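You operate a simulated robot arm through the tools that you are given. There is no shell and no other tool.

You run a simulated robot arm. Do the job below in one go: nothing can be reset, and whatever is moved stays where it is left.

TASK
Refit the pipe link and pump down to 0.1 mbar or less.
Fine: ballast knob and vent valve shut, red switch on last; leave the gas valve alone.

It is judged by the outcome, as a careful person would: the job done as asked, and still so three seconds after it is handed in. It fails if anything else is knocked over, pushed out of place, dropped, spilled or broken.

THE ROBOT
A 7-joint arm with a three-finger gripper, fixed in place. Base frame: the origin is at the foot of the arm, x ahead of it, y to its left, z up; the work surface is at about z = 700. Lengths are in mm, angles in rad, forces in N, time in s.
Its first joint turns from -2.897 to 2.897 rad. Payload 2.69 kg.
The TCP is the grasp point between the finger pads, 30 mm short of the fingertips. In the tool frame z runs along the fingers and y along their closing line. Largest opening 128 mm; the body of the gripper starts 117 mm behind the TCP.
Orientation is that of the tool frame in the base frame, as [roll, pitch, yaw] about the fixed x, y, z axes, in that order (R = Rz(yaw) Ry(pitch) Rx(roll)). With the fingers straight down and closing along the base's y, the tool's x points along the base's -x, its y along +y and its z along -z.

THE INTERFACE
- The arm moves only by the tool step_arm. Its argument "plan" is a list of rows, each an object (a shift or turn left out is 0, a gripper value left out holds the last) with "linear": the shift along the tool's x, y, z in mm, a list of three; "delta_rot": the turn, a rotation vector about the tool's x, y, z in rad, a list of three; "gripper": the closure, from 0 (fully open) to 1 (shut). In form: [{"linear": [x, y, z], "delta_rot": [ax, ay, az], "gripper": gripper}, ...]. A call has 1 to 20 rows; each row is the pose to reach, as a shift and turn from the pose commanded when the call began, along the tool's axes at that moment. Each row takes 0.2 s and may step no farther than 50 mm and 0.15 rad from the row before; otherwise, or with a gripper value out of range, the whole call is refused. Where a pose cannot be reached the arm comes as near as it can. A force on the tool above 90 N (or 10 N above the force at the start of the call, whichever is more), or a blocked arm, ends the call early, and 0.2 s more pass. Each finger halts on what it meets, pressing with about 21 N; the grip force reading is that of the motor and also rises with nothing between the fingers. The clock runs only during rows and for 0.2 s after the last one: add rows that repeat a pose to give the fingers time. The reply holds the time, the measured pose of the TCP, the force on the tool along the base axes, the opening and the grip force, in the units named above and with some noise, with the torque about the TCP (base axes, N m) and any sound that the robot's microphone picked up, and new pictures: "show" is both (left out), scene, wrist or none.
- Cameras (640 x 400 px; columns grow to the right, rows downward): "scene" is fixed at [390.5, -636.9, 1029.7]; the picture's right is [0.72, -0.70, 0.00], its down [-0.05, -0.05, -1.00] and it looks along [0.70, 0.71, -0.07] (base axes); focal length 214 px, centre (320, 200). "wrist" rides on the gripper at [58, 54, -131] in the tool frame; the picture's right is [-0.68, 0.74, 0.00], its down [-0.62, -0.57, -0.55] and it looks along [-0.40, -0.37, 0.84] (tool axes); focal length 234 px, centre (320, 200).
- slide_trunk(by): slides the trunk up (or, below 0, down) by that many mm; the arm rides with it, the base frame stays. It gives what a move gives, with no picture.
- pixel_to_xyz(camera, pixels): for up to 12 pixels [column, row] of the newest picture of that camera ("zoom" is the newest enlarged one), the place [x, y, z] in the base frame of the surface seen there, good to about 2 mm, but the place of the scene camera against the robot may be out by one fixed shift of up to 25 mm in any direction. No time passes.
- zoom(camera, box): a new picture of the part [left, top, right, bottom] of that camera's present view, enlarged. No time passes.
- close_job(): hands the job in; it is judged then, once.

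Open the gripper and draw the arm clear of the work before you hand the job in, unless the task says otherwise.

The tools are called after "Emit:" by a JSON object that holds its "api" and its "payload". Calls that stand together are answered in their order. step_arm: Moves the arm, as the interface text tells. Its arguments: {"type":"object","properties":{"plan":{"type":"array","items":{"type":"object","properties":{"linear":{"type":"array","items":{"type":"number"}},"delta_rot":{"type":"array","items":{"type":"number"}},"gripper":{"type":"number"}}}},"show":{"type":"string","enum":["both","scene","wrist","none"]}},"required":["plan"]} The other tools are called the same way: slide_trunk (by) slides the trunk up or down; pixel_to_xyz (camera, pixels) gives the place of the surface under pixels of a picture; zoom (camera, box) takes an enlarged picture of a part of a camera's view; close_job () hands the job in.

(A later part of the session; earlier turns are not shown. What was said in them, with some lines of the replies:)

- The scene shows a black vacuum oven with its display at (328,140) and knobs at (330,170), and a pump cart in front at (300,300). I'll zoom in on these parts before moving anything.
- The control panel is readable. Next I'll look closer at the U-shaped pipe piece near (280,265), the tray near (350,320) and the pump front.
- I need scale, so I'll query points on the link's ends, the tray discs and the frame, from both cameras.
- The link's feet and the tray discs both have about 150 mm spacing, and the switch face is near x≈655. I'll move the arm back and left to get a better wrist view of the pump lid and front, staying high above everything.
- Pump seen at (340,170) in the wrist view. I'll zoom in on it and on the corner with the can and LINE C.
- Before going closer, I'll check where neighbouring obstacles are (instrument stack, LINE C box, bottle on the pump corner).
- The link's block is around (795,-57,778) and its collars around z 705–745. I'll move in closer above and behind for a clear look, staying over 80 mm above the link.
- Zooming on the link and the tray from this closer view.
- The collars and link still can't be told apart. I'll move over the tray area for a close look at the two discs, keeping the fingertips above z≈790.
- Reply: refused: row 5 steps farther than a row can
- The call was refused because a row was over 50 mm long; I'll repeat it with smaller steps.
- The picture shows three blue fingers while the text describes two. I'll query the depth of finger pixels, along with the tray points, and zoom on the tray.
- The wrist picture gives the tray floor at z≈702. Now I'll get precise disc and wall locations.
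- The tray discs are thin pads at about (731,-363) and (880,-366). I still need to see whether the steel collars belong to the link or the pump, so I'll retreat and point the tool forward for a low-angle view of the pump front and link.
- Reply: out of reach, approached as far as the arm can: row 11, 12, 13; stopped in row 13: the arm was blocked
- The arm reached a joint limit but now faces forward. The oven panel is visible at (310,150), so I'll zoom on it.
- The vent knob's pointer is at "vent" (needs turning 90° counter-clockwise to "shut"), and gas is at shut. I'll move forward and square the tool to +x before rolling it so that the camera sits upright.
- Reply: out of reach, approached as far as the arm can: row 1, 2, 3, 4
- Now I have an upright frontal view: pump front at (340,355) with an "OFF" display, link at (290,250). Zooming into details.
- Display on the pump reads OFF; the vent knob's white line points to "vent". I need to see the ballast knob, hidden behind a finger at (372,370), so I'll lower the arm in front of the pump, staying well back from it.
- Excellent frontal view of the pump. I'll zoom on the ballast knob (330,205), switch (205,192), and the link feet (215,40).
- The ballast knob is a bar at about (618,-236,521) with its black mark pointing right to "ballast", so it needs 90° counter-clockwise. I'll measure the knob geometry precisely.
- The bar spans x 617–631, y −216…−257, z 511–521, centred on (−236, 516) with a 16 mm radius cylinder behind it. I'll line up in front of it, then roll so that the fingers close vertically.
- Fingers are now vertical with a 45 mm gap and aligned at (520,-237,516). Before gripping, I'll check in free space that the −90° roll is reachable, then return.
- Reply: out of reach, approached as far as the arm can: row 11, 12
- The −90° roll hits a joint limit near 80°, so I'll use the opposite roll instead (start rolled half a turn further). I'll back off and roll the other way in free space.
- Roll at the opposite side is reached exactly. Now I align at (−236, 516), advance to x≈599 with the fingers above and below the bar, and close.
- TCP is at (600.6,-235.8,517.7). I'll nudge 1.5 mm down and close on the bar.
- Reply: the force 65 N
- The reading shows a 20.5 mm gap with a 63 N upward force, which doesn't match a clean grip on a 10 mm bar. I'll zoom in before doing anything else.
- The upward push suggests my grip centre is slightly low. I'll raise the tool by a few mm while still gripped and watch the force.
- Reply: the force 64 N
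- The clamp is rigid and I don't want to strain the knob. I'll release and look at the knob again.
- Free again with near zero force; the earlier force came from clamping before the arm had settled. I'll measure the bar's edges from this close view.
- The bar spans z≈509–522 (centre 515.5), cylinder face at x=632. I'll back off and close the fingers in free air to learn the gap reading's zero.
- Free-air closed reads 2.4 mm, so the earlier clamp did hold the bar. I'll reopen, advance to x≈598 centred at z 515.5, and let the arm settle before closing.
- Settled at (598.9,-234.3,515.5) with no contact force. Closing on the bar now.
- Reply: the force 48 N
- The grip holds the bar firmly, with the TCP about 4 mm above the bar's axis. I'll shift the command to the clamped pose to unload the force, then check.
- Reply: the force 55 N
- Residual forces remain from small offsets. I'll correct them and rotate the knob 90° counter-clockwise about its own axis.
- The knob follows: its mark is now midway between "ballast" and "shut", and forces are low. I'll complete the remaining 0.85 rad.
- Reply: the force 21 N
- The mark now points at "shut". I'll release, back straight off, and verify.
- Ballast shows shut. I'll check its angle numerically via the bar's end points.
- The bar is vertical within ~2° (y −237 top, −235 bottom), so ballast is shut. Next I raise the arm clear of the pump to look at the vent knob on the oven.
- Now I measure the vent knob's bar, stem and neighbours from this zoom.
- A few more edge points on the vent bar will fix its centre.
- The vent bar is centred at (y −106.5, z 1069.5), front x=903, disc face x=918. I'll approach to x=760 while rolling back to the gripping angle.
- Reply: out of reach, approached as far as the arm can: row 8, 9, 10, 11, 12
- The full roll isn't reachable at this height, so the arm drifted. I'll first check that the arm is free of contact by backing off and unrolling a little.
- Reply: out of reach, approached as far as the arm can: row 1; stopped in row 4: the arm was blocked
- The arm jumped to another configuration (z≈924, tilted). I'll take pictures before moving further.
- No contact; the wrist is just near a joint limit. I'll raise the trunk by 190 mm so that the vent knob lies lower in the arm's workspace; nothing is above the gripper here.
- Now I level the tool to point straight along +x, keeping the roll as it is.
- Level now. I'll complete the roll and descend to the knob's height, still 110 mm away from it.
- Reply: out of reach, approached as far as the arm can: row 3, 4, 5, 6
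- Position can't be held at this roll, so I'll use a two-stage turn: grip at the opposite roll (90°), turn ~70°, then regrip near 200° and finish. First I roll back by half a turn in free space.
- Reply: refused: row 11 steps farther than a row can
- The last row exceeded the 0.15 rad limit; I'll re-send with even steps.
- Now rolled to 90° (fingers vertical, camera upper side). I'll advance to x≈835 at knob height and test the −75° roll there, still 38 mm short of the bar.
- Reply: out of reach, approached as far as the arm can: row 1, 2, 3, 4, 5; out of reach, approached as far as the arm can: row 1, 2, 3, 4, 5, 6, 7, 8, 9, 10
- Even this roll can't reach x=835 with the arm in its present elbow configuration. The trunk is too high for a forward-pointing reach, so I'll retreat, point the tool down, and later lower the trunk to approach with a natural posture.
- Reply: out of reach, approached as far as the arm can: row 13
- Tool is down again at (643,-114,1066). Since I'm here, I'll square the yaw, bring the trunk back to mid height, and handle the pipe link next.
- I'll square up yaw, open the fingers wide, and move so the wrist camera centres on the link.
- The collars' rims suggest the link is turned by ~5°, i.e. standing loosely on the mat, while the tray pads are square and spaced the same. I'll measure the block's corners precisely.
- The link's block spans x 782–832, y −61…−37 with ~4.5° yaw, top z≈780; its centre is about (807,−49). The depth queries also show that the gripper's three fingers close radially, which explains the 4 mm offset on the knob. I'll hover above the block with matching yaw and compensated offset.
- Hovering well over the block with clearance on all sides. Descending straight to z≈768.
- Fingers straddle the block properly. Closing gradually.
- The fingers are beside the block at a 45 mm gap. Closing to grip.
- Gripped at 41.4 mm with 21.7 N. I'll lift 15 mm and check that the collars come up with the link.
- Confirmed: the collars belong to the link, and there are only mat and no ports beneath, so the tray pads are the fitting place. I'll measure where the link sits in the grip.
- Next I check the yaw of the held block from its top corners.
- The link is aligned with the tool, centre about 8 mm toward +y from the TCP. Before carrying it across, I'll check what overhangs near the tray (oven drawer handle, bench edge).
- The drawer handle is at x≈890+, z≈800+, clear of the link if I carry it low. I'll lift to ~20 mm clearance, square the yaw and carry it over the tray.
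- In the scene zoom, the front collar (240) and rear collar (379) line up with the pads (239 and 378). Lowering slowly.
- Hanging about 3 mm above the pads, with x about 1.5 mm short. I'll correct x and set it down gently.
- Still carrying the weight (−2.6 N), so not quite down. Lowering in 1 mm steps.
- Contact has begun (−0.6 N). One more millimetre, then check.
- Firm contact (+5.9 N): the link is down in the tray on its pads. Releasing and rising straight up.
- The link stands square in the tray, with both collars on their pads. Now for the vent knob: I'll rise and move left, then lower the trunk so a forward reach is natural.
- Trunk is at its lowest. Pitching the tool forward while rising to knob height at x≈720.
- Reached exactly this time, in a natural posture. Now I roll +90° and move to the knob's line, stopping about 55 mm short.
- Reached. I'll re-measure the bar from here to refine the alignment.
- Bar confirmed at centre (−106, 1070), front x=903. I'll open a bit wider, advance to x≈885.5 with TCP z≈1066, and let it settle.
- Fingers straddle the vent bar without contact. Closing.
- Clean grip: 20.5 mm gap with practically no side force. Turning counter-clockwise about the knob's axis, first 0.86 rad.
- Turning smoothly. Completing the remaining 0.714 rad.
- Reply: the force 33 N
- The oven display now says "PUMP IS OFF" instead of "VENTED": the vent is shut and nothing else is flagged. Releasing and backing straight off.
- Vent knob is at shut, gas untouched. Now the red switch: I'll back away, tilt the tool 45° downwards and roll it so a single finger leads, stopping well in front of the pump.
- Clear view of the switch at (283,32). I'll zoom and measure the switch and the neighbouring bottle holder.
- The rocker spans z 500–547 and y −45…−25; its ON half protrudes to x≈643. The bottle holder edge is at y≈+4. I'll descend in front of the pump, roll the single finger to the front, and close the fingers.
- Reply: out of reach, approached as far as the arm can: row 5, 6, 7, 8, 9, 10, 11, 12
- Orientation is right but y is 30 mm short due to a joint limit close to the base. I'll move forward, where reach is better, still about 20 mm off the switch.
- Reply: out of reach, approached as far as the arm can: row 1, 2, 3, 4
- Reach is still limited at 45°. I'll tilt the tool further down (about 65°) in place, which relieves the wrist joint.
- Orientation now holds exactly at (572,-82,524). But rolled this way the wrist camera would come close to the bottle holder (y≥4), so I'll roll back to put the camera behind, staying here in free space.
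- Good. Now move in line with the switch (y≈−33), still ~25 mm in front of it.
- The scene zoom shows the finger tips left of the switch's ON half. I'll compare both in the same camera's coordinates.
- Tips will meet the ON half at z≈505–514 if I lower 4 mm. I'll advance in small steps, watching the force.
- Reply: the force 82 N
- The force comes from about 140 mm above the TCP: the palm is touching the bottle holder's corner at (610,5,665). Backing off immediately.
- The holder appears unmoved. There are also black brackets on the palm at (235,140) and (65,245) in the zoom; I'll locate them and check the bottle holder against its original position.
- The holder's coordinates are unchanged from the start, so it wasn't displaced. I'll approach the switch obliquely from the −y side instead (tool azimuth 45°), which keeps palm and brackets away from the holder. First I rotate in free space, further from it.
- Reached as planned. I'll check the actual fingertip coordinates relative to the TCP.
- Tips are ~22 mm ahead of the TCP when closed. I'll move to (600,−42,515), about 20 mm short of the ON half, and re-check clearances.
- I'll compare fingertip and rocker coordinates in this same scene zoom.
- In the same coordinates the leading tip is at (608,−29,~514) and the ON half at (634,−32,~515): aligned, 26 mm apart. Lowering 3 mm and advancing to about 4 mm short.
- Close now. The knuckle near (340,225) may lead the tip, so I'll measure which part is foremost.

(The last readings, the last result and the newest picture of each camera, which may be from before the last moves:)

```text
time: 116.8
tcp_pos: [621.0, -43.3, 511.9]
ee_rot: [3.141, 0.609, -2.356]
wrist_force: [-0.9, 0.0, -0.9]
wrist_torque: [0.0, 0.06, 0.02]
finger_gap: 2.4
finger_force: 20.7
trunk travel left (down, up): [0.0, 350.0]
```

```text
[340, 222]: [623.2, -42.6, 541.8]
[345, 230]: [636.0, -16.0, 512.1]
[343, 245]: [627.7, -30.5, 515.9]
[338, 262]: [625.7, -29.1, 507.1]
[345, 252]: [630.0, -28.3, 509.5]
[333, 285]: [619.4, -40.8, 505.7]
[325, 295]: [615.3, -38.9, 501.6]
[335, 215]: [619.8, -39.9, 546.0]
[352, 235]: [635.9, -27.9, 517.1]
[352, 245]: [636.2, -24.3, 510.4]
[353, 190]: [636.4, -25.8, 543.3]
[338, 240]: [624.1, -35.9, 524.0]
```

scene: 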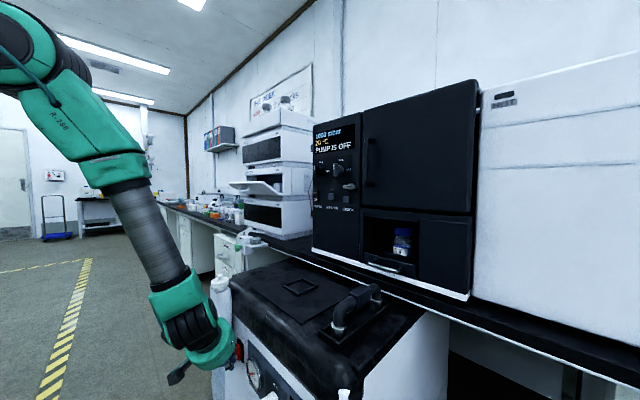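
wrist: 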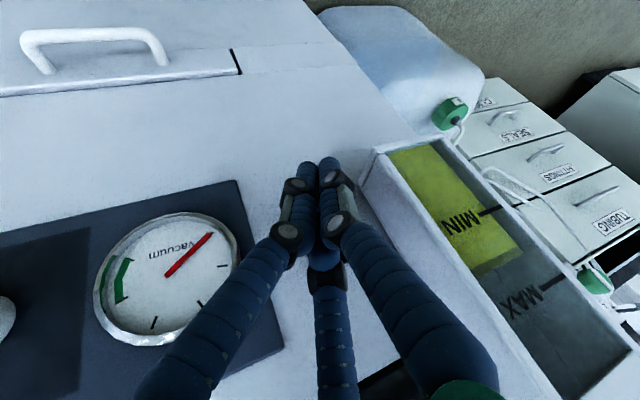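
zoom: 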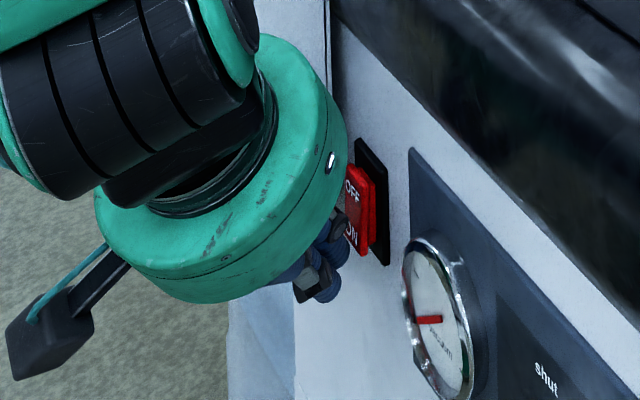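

The tip leads the knuckle by ~7 mm and is ~6 mm from the ON half. Pressing in 2 mm steps along +x.

Emit:
{"api": "step_arm", "payload": {"plan": [{"linear": [-1.16, -1.41, 0.81]}, {"linear": [-2.3, -2.8, 1.6]}, {"linear": [-3.5, -4.2, 2.4]}, {"linear": [-4.6, -5.7, 3.2]}, {"linear": [-4.6, -5.7, 3.2]}], "show": "scene"}}

Emit:
{"api": "zoom", "payload": {"camera": "scene", "box": [190, 310, 270, 390]}}

```text
time: 118.0
tcp_pos: [626.7, -40.5, 509.2]
ee_rot: [3.137, 0.606, -2.356]
wrist_force: [-27.3, -4.6, -5.6]
wrist_torque: [-0.08, 0.36, 0.14]
finger_gap: 2.3
finger_force: 20.4
trunk travel left (down, up): [0.0, 350.0]
```

scene: 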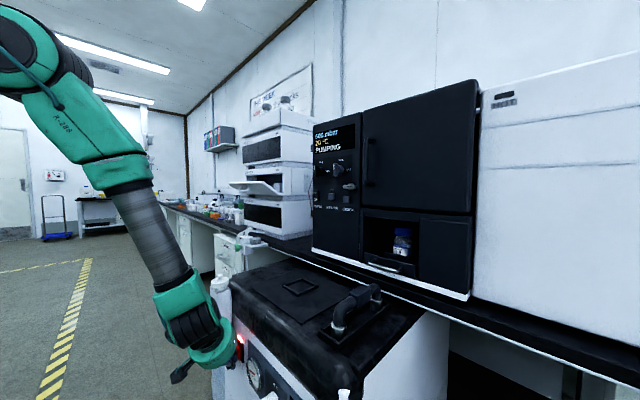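

```text
5.00 times, centred on (230, 350) of scene
```

zoom: 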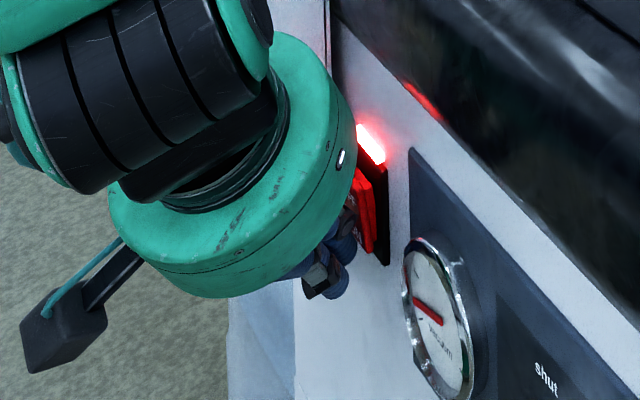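

The switch lit and the oven display reads "PUMPING". Backing straight off the switch now.

Emit:
{"api": "step_arm", "payload": {"plan": [{"linear": [6, 7, -4]}, {"linear": [18, 21, -12]}, {"linear": [35, 42, -24]}, {"linear": [58, 65, -40]}, {"linear": [81, 80, -60]}, {"linear": [81, 80, -60]}]}}

Emit:
{"api": "zoom", "payload": {"camera": "scene", "box": [290, 110, 390, 220]}}

Emit:
{"api": "zoom", "payload": {"camera": "scene", "box": [200, 220, 440, 400]}}

```text
time: 119.4
tcp_pos: [500.3, -56.9, 512.8]
ee_rot: [-3.14, 0.609, -2.356]
wrist_force: [-0.1, 0.4, 0.1]
wrist_torque: [0.0, 0.0, -0.01]
finger_gap: 2.3
finger_force: 21.2
trunk travel left (down, up): [0.0, 350.0]
```

scene: 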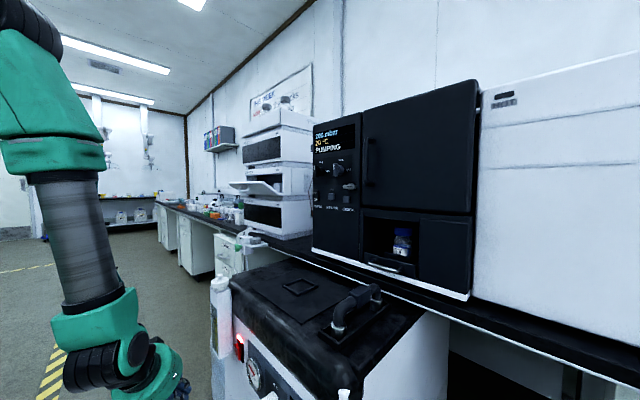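
wrist: 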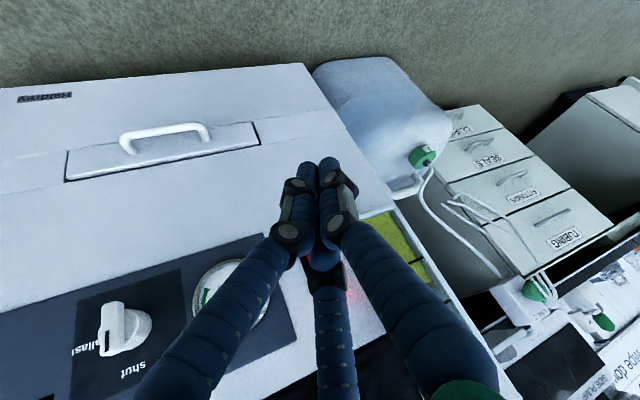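

```text
3.64 times, centred on (340, 165) of scene
```

zoom: 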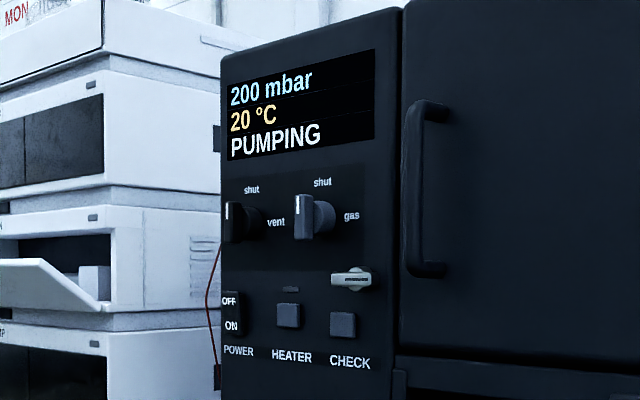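

```text
2.22 times, centred on (320, 310) of scene
```

zoom: 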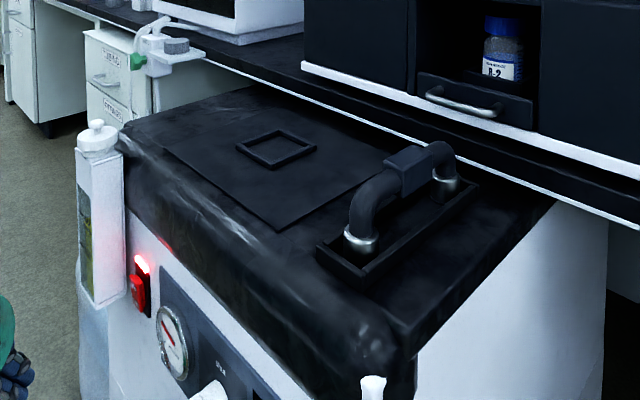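

Pressure is down to 200 mbar and falling. I'll retreat upward away from the pump, open the gripper and wait for the pump-down.

Emit:
{"api": "step_arm", "payload": {"plan": [{"linear": [-10, 0, -35], "gripper": 0.0}, {"linear": [-20, 0, -70]}, {"linear": [-30, 0, -105]}, {"linear": [-40, 0, -140]}, {"linear": [-50, 0, -175]}, {"linear": [-60, 0, -210]}, {"linear": [-60, 0, -210]}, {"linear": [-60, 0, -210]}, {"linear": [-60, 0, -210]}, {"linear": [-60, 0, -210]}, {"linear": [-60, 0, -210]}, {"linear": [-60, 0, -210]}, {"linear": [-60, 0, -210]}, {"linear": [-60, 0, -210]}, {"linear": [-60, 0, -210]}]}}

Emit:
{"api": "zoom", "payload": {"camera": "scene", "box": [290, 110, 390, 220]}}

```text
time: 122.6
tcp_pos: [453.0, -106.0, 720.7]
ee_rot: [-3.14, 0.608, -2.356]
wrist_force: [0.9, 0.2, 0.3]
wrist_torque: [0.0, 0.0, 0.01]
finger_gap: 128.1
finger_force: 0.0
trunk travel left (down, up): [0.0, 350.0]
```

scene: 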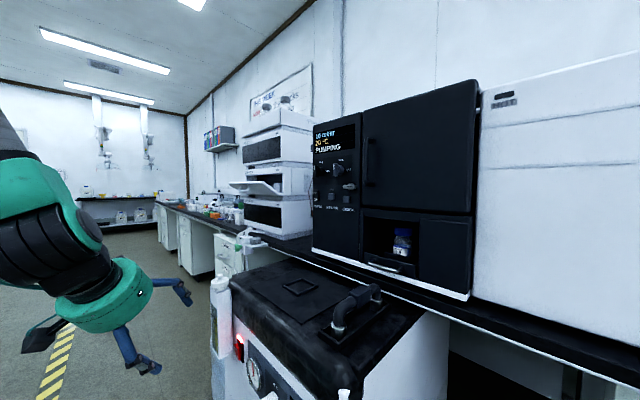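
wrist: 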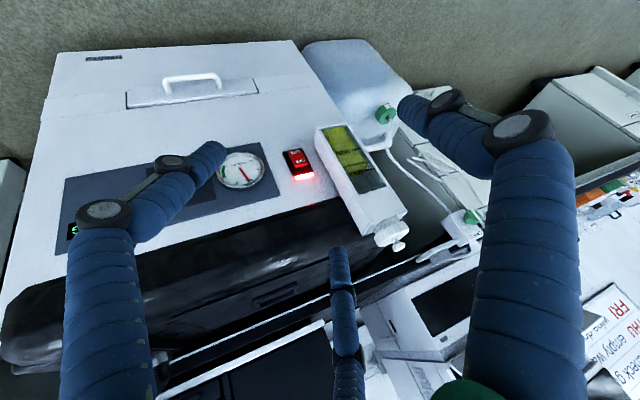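

```text
3.64 times, centred on (340, 165) of scene
```

zoom: 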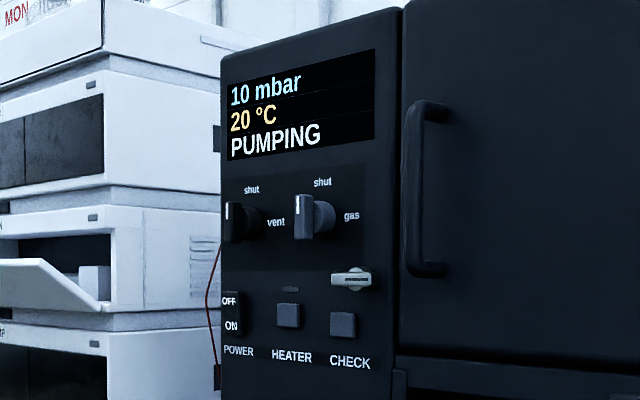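

10 mbar and falling, gripper open and clear. I'll wait in place for the pressure to reach the target.

Emit:
{"api": "step_arm", "payload": {"plan": [{"linear": [0, 0, 0]}, {"linear": [0, 0, 0]}, {"linear": [0, 0, 0]}, {"linear": [0, 0, 0]}, {"linear": [0, 0, 0]}, {"linear": [0, 0, 0]}, {"linear": [0, 0, 0]}, {"linear": [0, 0, 0]}, {"linear": [0, 0, 0]}, {"linear": [0, 0, 0]}, {"linear": [0, 0, 0]}, {"linear": [0, 0, 0]}, {"linear": [0, 0, 0]}, {"linear": [0, 0, 0]}, {"linear": [0, 0, 0]}, {"linear": [0, 0, 0]}, {"linear": [0, 0, 0]}, {"linear": [0, 0, 0]}, {"linear": [0, 0, 0]}, {"linear": [0, 0, 0]}], "show": "scene"}}

Emit:
{"api": "zoom", "payload": {"camera": "scene", "box": [290, 110, 390, 220]}}

```text
time: 126.8
tcp_pos: [451.4, -105.3, 720.3]
ee_rot: [-3.141, 0.608, -2.355]
wrist_force: [0.0, 0.3, 0.0]
wrist_torque: [0.0, -0.03, 0.0]
finger_gap: 128.2
finger_force: 0.1
trunk travel left (down, up): [0.0, 350.0]
```

scene: 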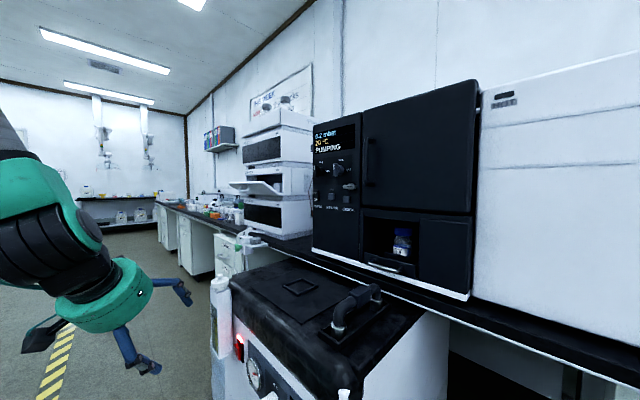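

```text
3.64 times, centred on (340, 165) of scene
```

zoom: 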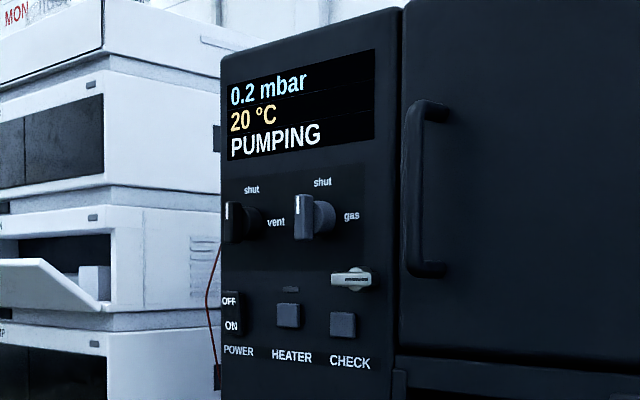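

0.2 mbar now; a bit longer is needed. I keep waiting.

Emit:
{"api": "step_arm", "payload": {"plan": [{"linear": [0, 0, 0]}, {"linear": [0, 0, 0]}, {"linear": [0, 0, 0]}, {"linear": [0, 0, 0]}, {"linear": [0, 0, 0]}, {"linear": [0, 0, 0]}, {"linear": [0, 0, 0]}, {"linear": [0, 0, 0]}, {"linear": [0, 0, 0]}, {"linear": [0, 0, 0]}, {"linear": [0, 0, 0]}, {"linear": [0, 0, 0]}, {"linear": [0, 0, 0]}, {"linear": [0, 0, 0]}, {"linear": [0, 0, 0]}, {"linear": [0, 0, 0]}, {"linear": [0, 0, 0]}, {"linear": [0, 0, 0]}, {"linear": [0, 0, 0]}, {"linear": [0, 0, 0]}]}}

Emit:
{"api": "zoom", "payload": {"camera": "scene", "box": [290, 110, 390, 220]}}

Emit:
{"api": "zoom", "payload": {"camera": "scene", "box": [200, 220, 440, 400]}}

Emit:
{"api": "zoom", "payload": {"camera": "wrist", "box": [40, 90, 420, 310]}}

```text
time: 131.0
tcp_pos: [452.6, -105.4, 720.0]
ee_rot: [-3.139, 0.609, -2.354]
wrist_force: [-0.2, -0.7, 0.3]
wrist_torque: [0.01, 0.01, 0.02]
finger_gap: 127.9
finger_force: 0.1
trunk travel left (down, up): [0.0, 350.0]
```

scene: 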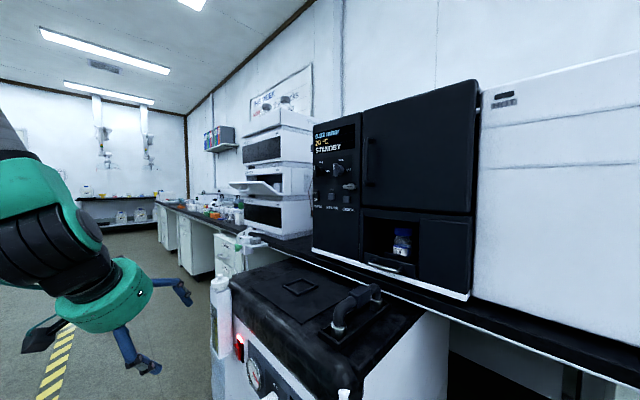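
wrist: 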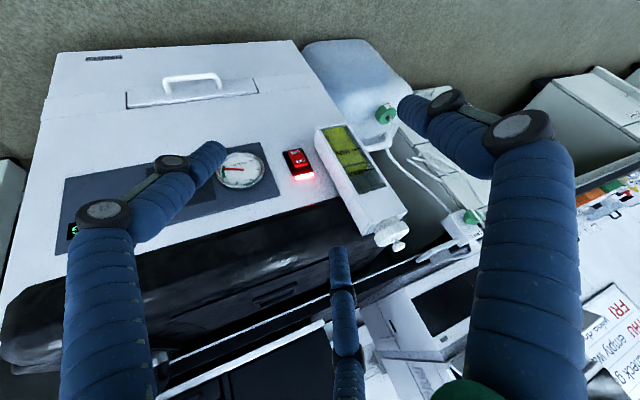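

```text
3.64 times, centred on (340, 165) of scene
```

zoom: 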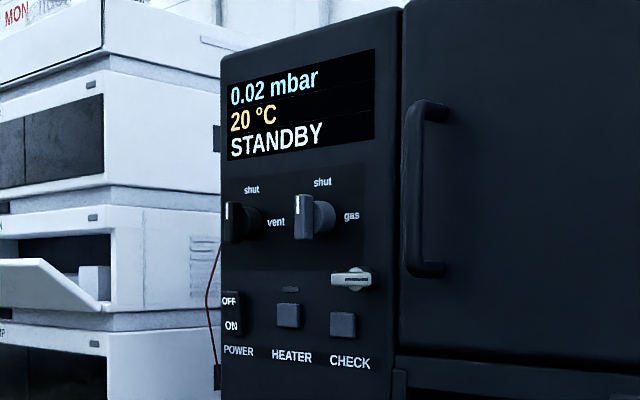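

```text
2.22 times, centred on (320, 310) of scene
```

zoom: 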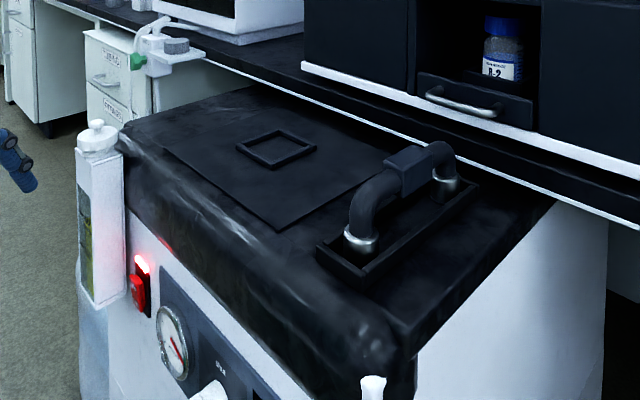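

```text
1.68 times, centred on (230, 200) of wrist
```

zoom: 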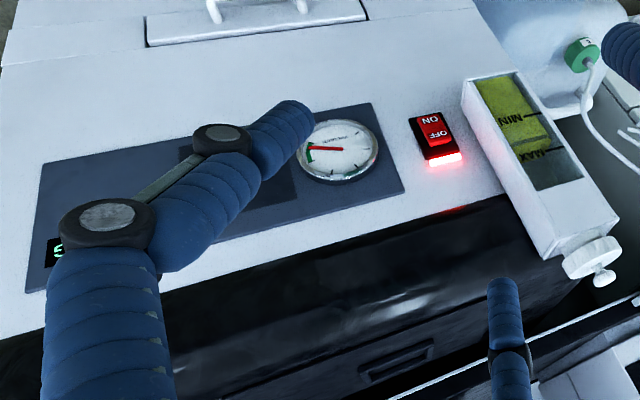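

The display reads 0.02 mbar, below the 0.1 mbar target, and the gauge needle is in the green. The link is seated, ballast and vent are shut, gas is untouched, the red switch is lit, and the open gripper is well clear. Handing in.

Emit:
{"api": "close_job", "payload": {}}

```text
The job is handed in.
```

The pipe link is refitted and the pump has brought the oven down to 0.02 mbar, below the 0.1 mbar you asked for. The oven display shows STANDBY and the pump's vacuum gauge is in the green.

- **Pipe link:** I moved it from the mat to the tray on the pump lid. It now stands on the two pads there.
- **Ballast knob:** turned to shut, within about 2° of vertical.
- **Vent valve:** turned to shut.
- **Gas valve:** not touched, still at shut.
- **Red switch:** turned on last, and it is lit.

While I was lining up on the red switch, a bracket on the gripper pressed against the bottle holder beside it, with about 80 N of force. I backed off at once. The holder's position matched the starting measurement to within 2 mm, so it does not appear to have moved.

The gripper is open and the arm is clear of the pump and oven.
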